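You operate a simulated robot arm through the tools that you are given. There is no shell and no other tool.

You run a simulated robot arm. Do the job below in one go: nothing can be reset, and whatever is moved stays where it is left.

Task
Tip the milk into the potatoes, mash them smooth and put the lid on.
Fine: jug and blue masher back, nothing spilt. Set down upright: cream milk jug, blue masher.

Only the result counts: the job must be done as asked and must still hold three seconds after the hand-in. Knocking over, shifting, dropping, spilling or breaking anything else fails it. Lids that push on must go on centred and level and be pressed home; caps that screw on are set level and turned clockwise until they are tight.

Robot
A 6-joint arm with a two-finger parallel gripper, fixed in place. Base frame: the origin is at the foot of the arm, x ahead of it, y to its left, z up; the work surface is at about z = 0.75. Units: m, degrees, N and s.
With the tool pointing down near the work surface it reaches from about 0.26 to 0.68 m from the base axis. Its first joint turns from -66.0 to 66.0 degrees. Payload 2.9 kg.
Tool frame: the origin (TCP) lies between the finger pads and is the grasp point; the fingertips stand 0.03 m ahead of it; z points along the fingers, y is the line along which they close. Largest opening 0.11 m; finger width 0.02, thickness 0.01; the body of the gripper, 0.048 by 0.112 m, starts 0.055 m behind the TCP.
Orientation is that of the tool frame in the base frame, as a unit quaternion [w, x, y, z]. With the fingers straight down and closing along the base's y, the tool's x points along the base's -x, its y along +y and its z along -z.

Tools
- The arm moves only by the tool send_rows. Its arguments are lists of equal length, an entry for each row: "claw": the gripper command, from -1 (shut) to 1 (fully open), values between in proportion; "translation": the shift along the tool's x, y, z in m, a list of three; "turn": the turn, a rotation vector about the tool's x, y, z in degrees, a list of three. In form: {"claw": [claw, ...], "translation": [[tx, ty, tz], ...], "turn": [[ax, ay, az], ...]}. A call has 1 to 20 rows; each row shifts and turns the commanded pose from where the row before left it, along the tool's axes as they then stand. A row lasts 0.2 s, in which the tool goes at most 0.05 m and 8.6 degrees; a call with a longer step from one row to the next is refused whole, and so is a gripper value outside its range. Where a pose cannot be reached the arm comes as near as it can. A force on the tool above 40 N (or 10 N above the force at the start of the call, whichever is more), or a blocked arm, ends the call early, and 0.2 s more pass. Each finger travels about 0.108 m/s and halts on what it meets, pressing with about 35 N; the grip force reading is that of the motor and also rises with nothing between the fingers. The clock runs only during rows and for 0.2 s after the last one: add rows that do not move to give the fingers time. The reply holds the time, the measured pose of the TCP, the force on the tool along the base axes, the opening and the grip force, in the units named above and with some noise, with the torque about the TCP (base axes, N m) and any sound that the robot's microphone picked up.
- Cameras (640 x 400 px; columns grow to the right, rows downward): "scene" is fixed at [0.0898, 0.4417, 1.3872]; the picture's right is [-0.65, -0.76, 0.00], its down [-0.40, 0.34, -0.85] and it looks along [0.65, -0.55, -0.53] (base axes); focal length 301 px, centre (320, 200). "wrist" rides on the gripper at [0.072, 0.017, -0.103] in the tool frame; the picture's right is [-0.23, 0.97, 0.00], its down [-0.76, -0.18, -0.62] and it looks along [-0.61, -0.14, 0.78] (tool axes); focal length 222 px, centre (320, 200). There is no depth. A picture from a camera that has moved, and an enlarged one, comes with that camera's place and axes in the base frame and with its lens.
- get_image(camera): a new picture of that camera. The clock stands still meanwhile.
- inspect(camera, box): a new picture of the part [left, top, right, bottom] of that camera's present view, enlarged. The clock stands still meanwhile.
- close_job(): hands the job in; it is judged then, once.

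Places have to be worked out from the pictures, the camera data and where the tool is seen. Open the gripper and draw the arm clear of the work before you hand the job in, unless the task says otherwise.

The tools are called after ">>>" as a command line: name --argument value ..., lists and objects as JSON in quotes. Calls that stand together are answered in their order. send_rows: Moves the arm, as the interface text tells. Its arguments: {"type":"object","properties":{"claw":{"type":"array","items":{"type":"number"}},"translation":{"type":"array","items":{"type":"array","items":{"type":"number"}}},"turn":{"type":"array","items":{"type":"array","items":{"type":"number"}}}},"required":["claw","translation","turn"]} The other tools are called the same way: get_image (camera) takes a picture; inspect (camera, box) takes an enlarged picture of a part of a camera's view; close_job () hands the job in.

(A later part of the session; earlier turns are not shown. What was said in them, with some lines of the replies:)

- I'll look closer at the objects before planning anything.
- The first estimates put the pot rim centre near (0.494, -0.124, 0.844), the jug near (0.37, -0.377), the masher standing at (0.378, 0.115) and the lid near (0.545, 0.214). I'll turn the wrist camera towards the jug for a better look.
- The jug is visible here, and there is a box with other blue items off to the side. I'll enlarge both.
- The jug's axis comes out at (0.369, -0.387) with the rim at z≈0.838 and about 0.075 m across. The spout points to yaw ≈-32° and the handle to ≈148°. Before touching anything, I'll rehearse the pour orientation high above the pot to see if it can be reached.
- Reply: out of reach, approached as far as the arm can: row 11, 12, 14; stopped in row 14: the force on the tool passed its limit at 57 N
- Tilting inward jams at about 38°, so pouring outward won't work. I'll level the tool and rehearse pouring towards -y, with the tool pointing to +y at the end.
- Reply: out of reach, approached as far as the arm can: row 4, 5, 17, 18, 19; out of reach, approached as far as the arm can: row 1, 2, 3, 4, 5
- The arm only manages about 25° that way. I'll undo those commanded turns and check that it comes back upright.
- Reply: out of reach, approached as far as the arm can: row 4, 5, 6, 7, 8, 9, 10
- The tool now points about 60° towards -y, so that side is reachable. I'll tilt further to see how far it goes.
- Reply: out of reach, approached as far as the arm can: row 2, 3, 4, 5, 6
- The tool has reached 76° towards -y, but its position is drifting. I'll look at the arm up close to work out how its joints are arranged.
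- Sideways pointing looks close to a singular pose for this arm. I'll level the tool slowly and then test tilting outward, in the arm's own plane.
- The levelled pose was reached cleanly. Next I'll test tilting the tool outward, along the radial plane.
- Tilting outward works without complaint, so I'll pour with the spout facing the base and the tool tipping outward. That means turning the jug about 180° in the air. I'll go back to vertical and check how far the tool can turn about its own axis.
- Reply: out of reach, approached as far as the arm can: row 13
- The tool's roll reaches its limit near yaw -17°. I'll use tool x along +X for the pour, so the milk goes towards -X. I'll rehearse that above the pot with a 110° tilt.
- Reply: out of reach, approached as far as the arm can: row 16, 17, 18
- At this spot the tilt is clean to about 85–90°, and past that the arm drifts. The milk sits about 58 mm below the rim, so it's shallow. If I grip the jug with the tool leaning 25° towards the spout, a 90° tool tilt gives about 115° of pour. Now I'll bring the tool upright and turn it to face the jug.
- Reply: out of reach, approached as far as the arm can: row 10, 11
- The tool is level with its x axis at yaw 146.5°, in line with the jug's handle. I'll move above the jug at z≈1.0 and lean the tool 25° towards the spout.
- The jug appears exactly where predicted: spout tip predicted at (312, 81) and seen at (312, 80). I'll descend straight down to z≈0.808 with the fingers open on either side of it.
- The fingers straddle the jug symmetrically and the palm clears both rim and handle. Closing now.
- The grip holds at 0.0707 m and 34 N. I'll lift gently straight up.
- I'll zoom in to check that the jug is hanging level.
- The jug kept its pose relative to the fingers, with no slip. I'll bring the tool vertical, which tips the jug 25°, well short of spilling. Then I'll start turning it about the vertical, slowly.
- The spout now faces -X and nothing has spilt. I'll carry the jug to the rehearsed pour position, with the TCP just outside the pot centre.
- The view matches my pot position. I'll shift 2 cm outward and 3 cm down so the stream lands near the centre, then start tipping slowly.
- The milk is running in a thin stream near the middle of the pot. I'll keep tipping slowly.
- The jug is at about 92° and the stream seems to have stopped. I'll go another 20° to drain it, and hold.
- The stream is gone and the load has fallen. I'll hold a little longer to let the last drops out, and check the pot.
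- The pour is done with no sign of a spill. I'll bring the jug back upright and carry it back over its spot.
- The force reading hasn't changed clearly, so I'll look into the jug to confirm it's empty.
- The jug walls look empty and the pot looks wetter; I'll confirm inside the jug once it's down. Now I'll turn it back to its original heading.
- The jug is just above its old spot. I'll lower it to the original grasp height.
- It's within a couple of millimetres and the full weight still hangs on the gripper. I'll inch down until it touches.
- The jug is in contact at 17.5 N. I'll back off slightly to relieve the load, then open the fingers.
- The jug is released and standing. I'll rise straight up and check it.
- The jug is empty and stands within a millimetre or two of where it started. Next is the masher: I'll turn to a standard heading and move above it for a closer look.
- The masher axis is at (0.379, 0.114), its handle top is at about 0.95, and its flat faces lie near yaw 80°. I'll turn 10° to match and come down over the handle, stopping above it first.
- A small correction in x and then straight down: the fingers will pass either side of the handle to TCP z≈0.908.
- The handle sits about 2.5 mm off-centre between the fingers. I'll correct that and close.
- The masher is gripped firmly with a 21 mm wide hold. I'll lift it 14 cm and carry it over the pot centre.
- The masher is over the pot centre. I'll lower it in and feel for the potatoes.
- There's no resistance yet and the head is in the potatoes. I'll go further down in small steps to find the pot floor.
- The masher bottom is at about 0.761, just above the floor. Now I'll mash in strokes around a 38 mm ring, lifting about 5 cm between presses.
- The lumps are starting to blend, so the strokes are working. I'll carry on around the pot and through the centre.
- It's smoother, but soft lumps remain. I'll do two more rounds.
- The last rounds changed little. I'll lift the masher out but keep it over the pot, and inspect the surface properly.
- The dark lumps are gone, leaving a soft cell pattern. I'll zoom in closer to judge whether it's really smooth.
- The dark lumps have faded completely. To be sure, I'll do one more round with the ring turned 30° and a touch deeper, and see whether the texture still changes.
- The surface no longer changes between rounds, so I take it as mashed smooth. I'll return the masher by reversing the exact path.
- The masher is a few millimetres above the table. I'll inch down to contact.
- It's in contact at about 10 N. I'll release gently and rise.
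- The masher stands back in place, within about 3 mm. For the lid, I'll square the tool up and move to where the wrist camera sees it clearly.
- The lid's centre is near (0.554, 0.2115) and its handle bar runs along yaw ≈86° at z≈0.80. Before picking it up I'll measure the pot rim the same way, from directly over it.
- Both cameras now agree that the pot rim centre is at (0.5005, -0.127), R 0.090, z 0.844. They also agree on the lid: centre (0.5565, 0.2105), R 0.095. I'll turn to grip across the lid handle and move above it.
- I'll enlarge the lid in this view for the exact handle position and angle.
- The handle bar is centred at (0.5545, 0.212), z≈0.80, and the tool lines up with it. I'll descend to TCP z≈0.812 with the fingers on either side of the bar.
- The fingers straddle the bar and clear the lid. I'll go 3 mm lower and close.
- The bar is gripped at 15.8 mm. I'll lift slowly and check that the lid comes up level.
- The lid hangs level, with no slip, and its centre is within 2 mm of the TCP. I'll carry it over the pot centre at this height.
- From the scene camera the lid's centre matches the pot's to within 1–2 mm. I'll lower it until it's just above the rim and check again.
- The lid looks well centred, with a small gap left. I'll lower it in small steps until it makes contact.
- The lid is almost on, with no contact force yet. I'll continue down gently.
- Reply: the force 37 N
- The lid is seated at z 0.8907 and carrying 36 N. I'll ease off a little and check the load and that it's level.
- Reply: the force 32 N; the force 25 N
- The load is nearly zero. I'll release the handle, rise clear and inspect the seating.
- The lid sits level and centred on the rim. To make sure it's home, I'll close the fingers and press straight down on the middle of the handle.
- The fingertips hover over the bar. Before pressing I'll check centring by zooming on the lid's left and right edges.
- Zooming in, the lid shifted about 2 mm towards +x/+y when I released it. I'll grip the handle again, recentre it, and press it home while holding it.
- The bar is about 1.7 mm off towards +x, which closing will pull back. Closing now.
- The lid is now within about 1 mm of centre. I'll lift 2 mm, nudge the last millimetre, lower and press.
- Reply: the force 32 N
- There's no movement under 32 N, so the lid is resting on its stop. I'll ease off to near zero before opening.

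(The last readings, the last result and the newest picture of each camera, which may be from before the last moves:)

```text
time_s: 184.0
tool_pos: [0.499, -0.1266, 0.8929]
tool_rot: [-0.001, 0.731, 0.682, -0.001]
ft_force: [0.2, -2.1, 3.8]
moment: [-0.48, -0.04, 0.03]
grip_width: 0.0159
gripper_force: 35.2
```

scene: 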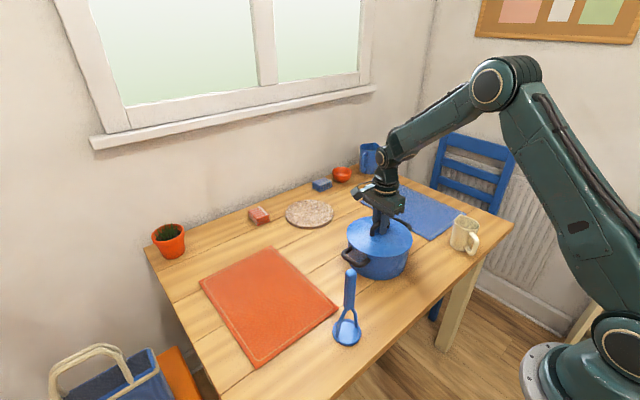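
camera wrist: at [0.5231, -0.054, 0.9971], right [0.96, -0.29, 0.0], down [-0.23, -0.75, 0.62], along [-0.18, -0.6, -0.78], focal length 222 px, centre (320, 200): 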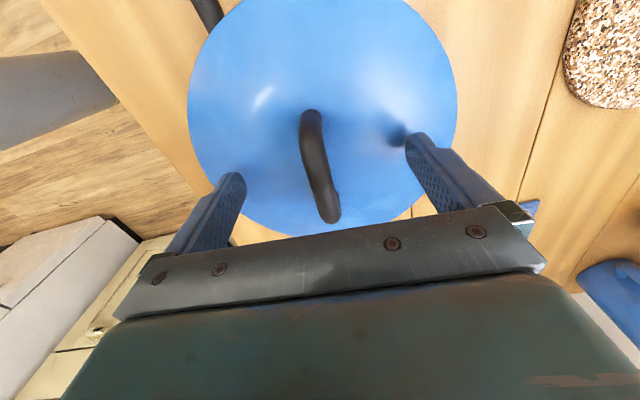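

The force is down to about 4 N. I'll open and rise slightly, then check the edges again.

>>> send_rows --claw '[-0.8, -0.5, 0, 1, 1, 1]' --translation '[[0, 0, 0], [0, 0, 0], [0, 0, 0], [0, 0, 0], [0, 0, 0], [0, 0, 0]]' --turn '[[0, 0, 0], [0, 0, 0], [0, 0, 0], [0, 0, 0], [0, 0, 0], [0, 0, 0]]'

>>> inspect --camera "scene" --box '[335, 215, 375, 255]'

>>> inspect --camera "scene" --box '[385, 215, 425, 255]'

>>> get_image --camera "wrist"

```text
time_s: 185.4
tool_pos: [0.4994, -0.1281, 0.8922]
tool_rot: [0.0, 0.732, 0.682, 0.0]
ft_force: [0.1, -1.0, -0.1]
moment: [0.01, 0.01, 0.01]
grip_width: 0.11
gripper_force: 0.0
```

```text
10.00 times, centred on (355, 235) of scene
camera zoom: at [0.0898, 0.4417, 1.3872], right [-0.65, -0.76, 0.0], down [-0.4, 0.34, -0.85], along [0.65, -0.55, -0.53], focal length 3008 px, centre (-30, -150)
```

zoom: 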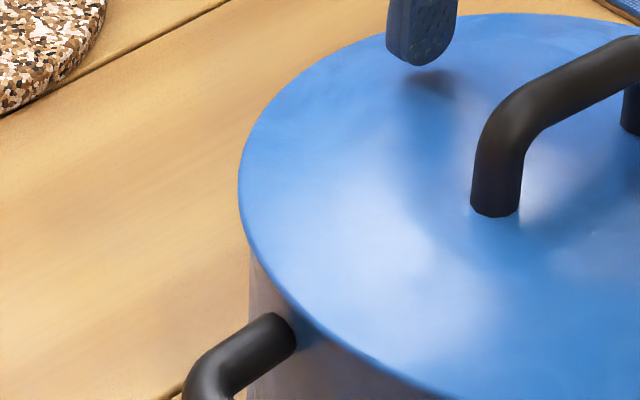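

```text
10.00 times, centred on (405, 235) of scene
camera zoom: at [0.0898, 0.4417, 1.3872], right [-0.65, -0.76, 0.0], down [-0.4, 0.34, -0.85], along [0.65, -0.55, -0.53], focal length 3008 px, centre (-530, -150)
```

zoom: 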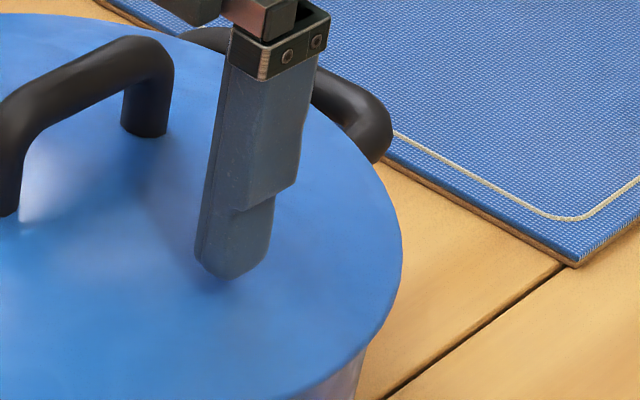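

```text
taken
camera wrist: at [0.522, -0.0549, 0.9964], right [0.96, -0.29, 0.0], down [-0.23, -0.75, 0.62], along [-0.18, -0.6, -0.78], focal length 222 px, centre (320, 200)
```

wrist: 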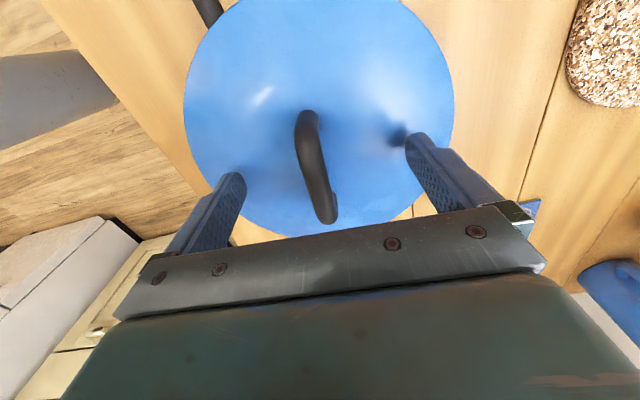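

Now it's symmetric left and right to about half a millimetre. I'll check the front edge too.

>>> inspect --camera "scene" --box '[360, 240, 400, 270]'

>>> inspect --camera "scene" --box '[355, 205, 405, 245]'

```text
13.33 times, centred on (380, 255) of scene
camera zoom: at [0.0898, 0.4417, 1.3872], right [-0.65, -0.76, 0.0], down [-0.4, 0.34, -0.85], along [0.65, -0.55, -0.53], focal length 4011 px, centre (-480, -533)
```

zoom: 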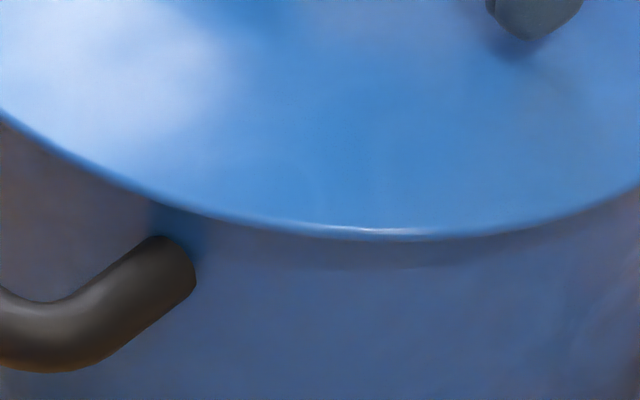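

```text
10.00 times, centred on (380, 225) of scene
camera zoom: at [0.0898, 0.4417, 1.3872], right [-0.65, -0.76, 0.0], down [-0.4, 0.34, -0.85], along [0.65, -0.55, -0.53], focal length 3008 px, centre (-280, -50)
```

zoom: 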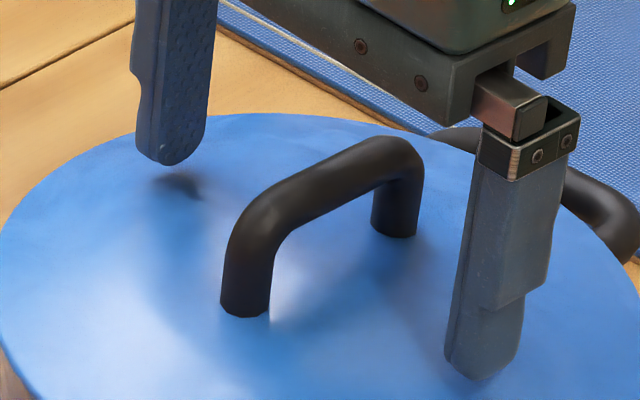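

Centring looks good to about a millimetre and the TCP is directly over the middle of the handle. I'll rise, close the fingers and give the handle one last straight press.

>>> send_rows --claw '[1, 1, 0, -1, -1, -1, -1, -1, -1, -1]' --translation '[[0, 0, -0.03], [0, 0, -0.04], [0, 0, 0], [0, 0, 0], [0, 0, 0], [0, 0, 0.025], [0, 0, 0.012], [0, 0, 0.003], [0, 0, 0], [0, 0, 0]]' --turn '[[0, 0, 0], [0, 0, 0], [0, 0, 0], [0, 0, 0], [0, 0, 0], [0, 0, 0], [0, 0, 0], [0, 0, 0], [0, 0, 0], [0, 0, 0]]'

>>> inspect --camera "scene" --box '[355, 205, 405, 245]'

```text
time_s: 187.5
tool_pos: [0.5001, -0.1279, 0.9266]
tool_rot: [0.001, 0.731, 0.682, 0.001]
ft_force: [-2.7, 0.5, 6.3]
moment: [0.04, 0.08, -0.03]
grip_width: 0.0001
gripper_force: 34.6
stopped in row 10: the force on the tool passed its limit at 42 N (the readings are from after the stop); the commanded pose is now the measured one
```

```text
10.00 times, centred on (380, 225) of scene
camera zoom: at [0.0897, 0.4417, 1.3872], right [-0.65, -0.76, 0.0], down [-0.4, 0.34, -0.85], along [0.65, -0.55, -0.53], focal length 3008 px, centre (-280, -50)
```

zoom: 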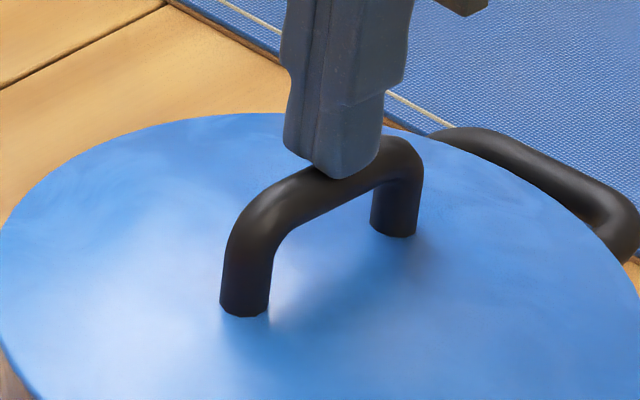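

The press peaked at 42 N and the lid didn't move, so it's home. I'll rise, retract clear and open the gripper.

>>> send_rows --claw '[-1, -1, -1, -1, 1, 1, 1, 1, 1, 1, 1]' --translation '[[0, 0, -0.01], [0, 0, -0.03], [0, 0, -0.04], [0, 0, -0.045], [0, 0, -0.045], [0, 0, -0.045], [0, -0.04, 0], [0, -0.04, 0], [0, -0.03, 0], [0, 0, 0], [0, 0, 0]]' --turn '[[0, 0, 0], [0, 0, 0], [0, 0, 0], [0, 0, 0], [0, 0, 0], [0, 0, 0], [0, 0, 0], [0, 0, 0], [0, 0, 0], [0, 0, 0], [0, 0, 0]]'

>>> get_image --camera "scene"

>>> inspect --camera "scene" --box '[335, 200, 425, 290]'

>>> get_image --camera "wrist"

```text
time_s: 189.9
tool_pos: [0.3906, -0.1186, 1.1394]
tool_rot: [0.001, 0.731, 0.682, 0.001]
ft_force: [0.1, 0.8, 0.0]
moment: [0.01, -0.02, 0.02]
grip_width: 0.1102
gripper_force: 0.1
```

```text
taken
```

scene: 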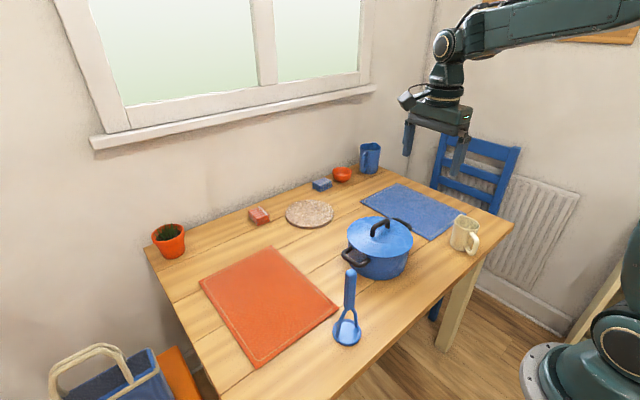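

```text
4.44 times, centred on (380, 245) of scene
camera zoom: at [0.0898, 0.4417, 1.3872], right [-0.65, -0.76, 0.0], down [-0.4, 0.34, -0.85], along [0.65, -0.55, -0.53], focal length 1337 px, centre (53, 0)
```

zoom: 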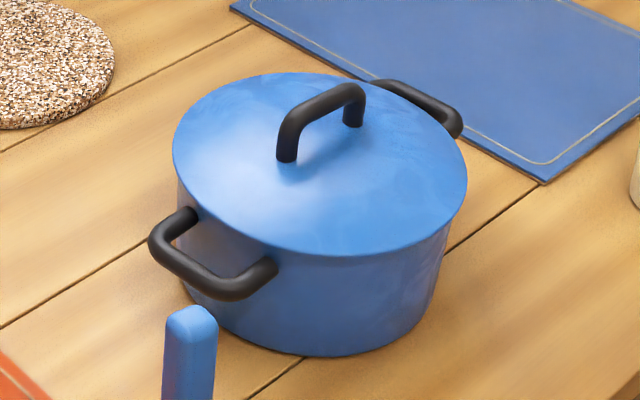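

```text
taken
camera wrist: at [0.4129, -0.0478, 1.2419], right [0.96, -0.29, 0.0], down [-0.23, -0.75, 0.62], along [-0.18, -0.6, -0.78], focal length 222 px, centre (320, 200)
```

wrist: 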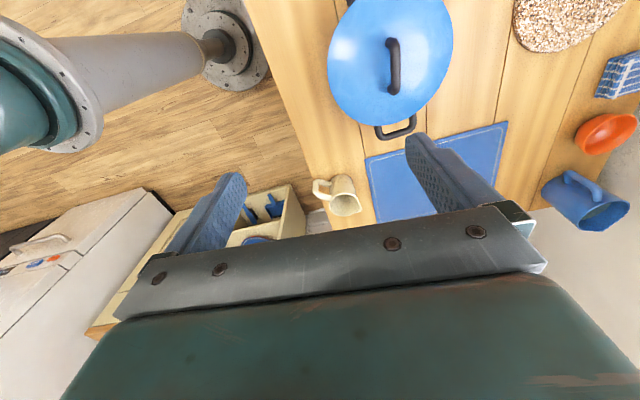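

In the same view as before, the lid overhangs the rim equally on both sides: 7 px left and 7 px right. I'll do one more check from the wrist camera over the pot, the other viewing direction.

>>> send_rows --claw '[1, 1, 1, 1, 1, 1, 1, 1, 1, 1, 1, 1, 1, 1]' --translation '[[0, 0, 0], [0, 0, 0], [0, 0, 0], [0, 0, 0], [0, 0, 0], [0, 0, 0], [0, 0, 0], [0, 0, 0], [0, 0, 0], [0, 0, 0], [0, 0, 0], [-0.0283, 0.0023, -0.0228], [-0.0283, 0.0023, -0.0228], [0, 0, 0]]' --turn '[[0, 0, -8.545], [0, 0, -8.545], [0, 0, -8.545], [0, 0, -8.545], [0, 0, -8.545], [0, 0, -8.545], [0, 0, -8.545], [0, 0, -8.545], [0, 0, -8.545], [0, 0, -8.545], [0, 0, -8.545], [0, 0, 0], [0, 0, 0], [0, 0, 0]]'

>>> inspect --camera "wrist" --box '[240, 30, 400, 170]'

>>> inspect --camera "scene" --box '[310, 190, 510, 350]'

```text
time_s: 192.9
tool_pos: [0.4481, -0.1161, 1.1862]
tool_rot: [0.002, 0.0, 1.0, 0.0]
ft_force: [0.7, -0.2, -0.1]
moment: [0.02, 0.02, 0.04]
grip_width: 0.1099
gripper_force: 0.1
```

```text
2.86 times, centred on (320, 100) of wrist
camera zoom: at [0.3768, -0.0991, 1.2883], right [0.23, 0.97, 0.0], down [0.76, -0.18, 0.63], along [0.61, -0.14, -0.78], focal length 635 px, centre (320, 486)
```

zoom: 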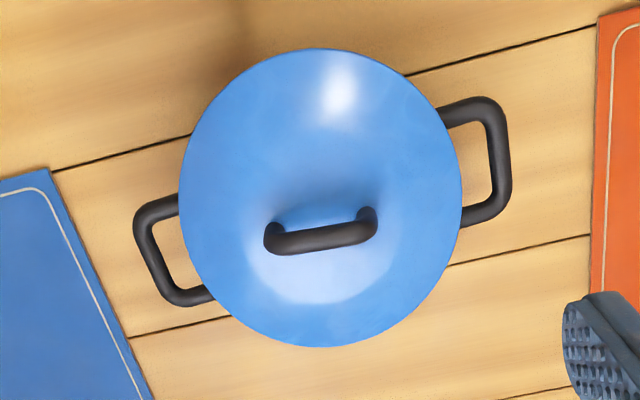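

```text
2.50 times, centred on (410, 270) of scene
camera zoom: at [0.0898, 0.4417, 1.3872], right [-0.65, -0.76, 0.0], down [-0.4, 0.34, -0.85], along [0.65, -0.55, -0.53], focal length 752 px, centre (95, 25)
```

zoom: 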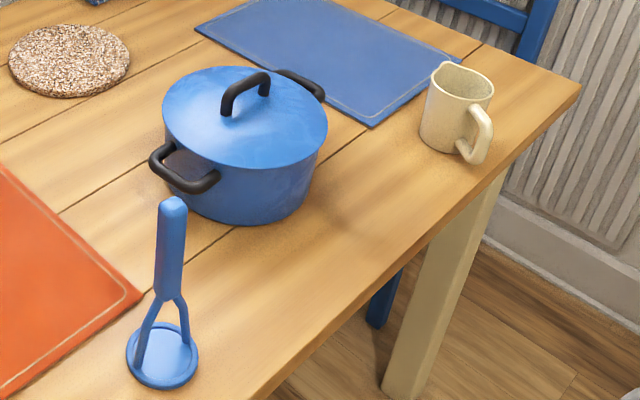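

The lid is centred to within about 1–2 mm and level, and the jug and masher stand upright in their places with nothing spilt. I'll draw the arm back to its starting spot.

>>> send_rows --claw '[1, 1, 1, 1, 1, 1]' --translation '[[0.02, -0.025, -0.015], [0.02, -0.025, -0.015], [0.015, -0.018, -0.009], [0, 0, 0], [0, 0, 0], [0, 0, 0]]' --turn '[[0, 0, 0], [0, 0, 0], [0, 0, 0], [0, 0, 0], [0, 0, 0], [0, 0, 0]]'

>>> get_image --camera "scene"

```text
time_s: 194.3
tool_pos: [0.3925, -0.1826, 1.2216]
tool_rot: [0.002, 0.0, 1.0, 0.001]
ft_force: [0.5, 0.5, -1.0]
moment: [0.0, -0.02, 0.02]
grip_width: 0.1101
gripper_force: 0.1
```

```text
taken
```

scene: 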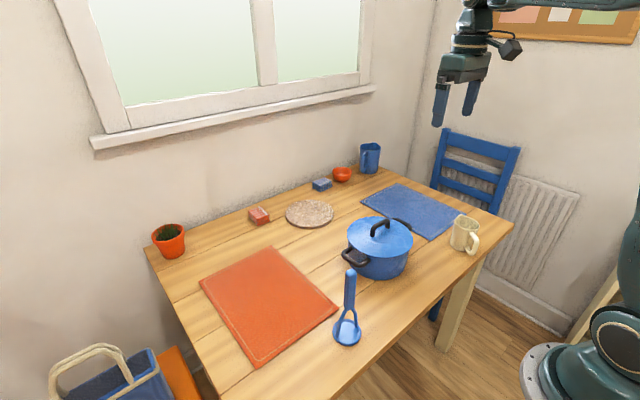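

The milk is in, the potatoes are mashed, the lid is on, the jug and masher are back, and the arm is clear with the gripper open. Handing in the job.

>>> close_job

```text
The job is handed in.
```

The job is handed in: the milk is in the potatoes, they're mashed, and the lid is on the pot. I saw no spills in any picture.

- **Milk:** I poured it in a thin stream near the middle of the pot. The jug looked empty afterwards.
- **Mash:** The dark lumps are gone and the surface stopped changing between rounds. It still shows a faint cell pattern, which I took to be how finished mash looks here.
- **Lid:** It's level and centred to within about 1–2 mm. It shifted about 2 mm when I first let go, so I gripped it again and recentred it. I then pressed down with up to about 42 N and it didn't move any further. There was no click or other sound to confirm it's fully home.
- **Jug and masher:** Both are upright and back in place, the jug within about 2 mm of where it started and the masher within about 3 mm.

The gripper is open and the arm is back where it started.
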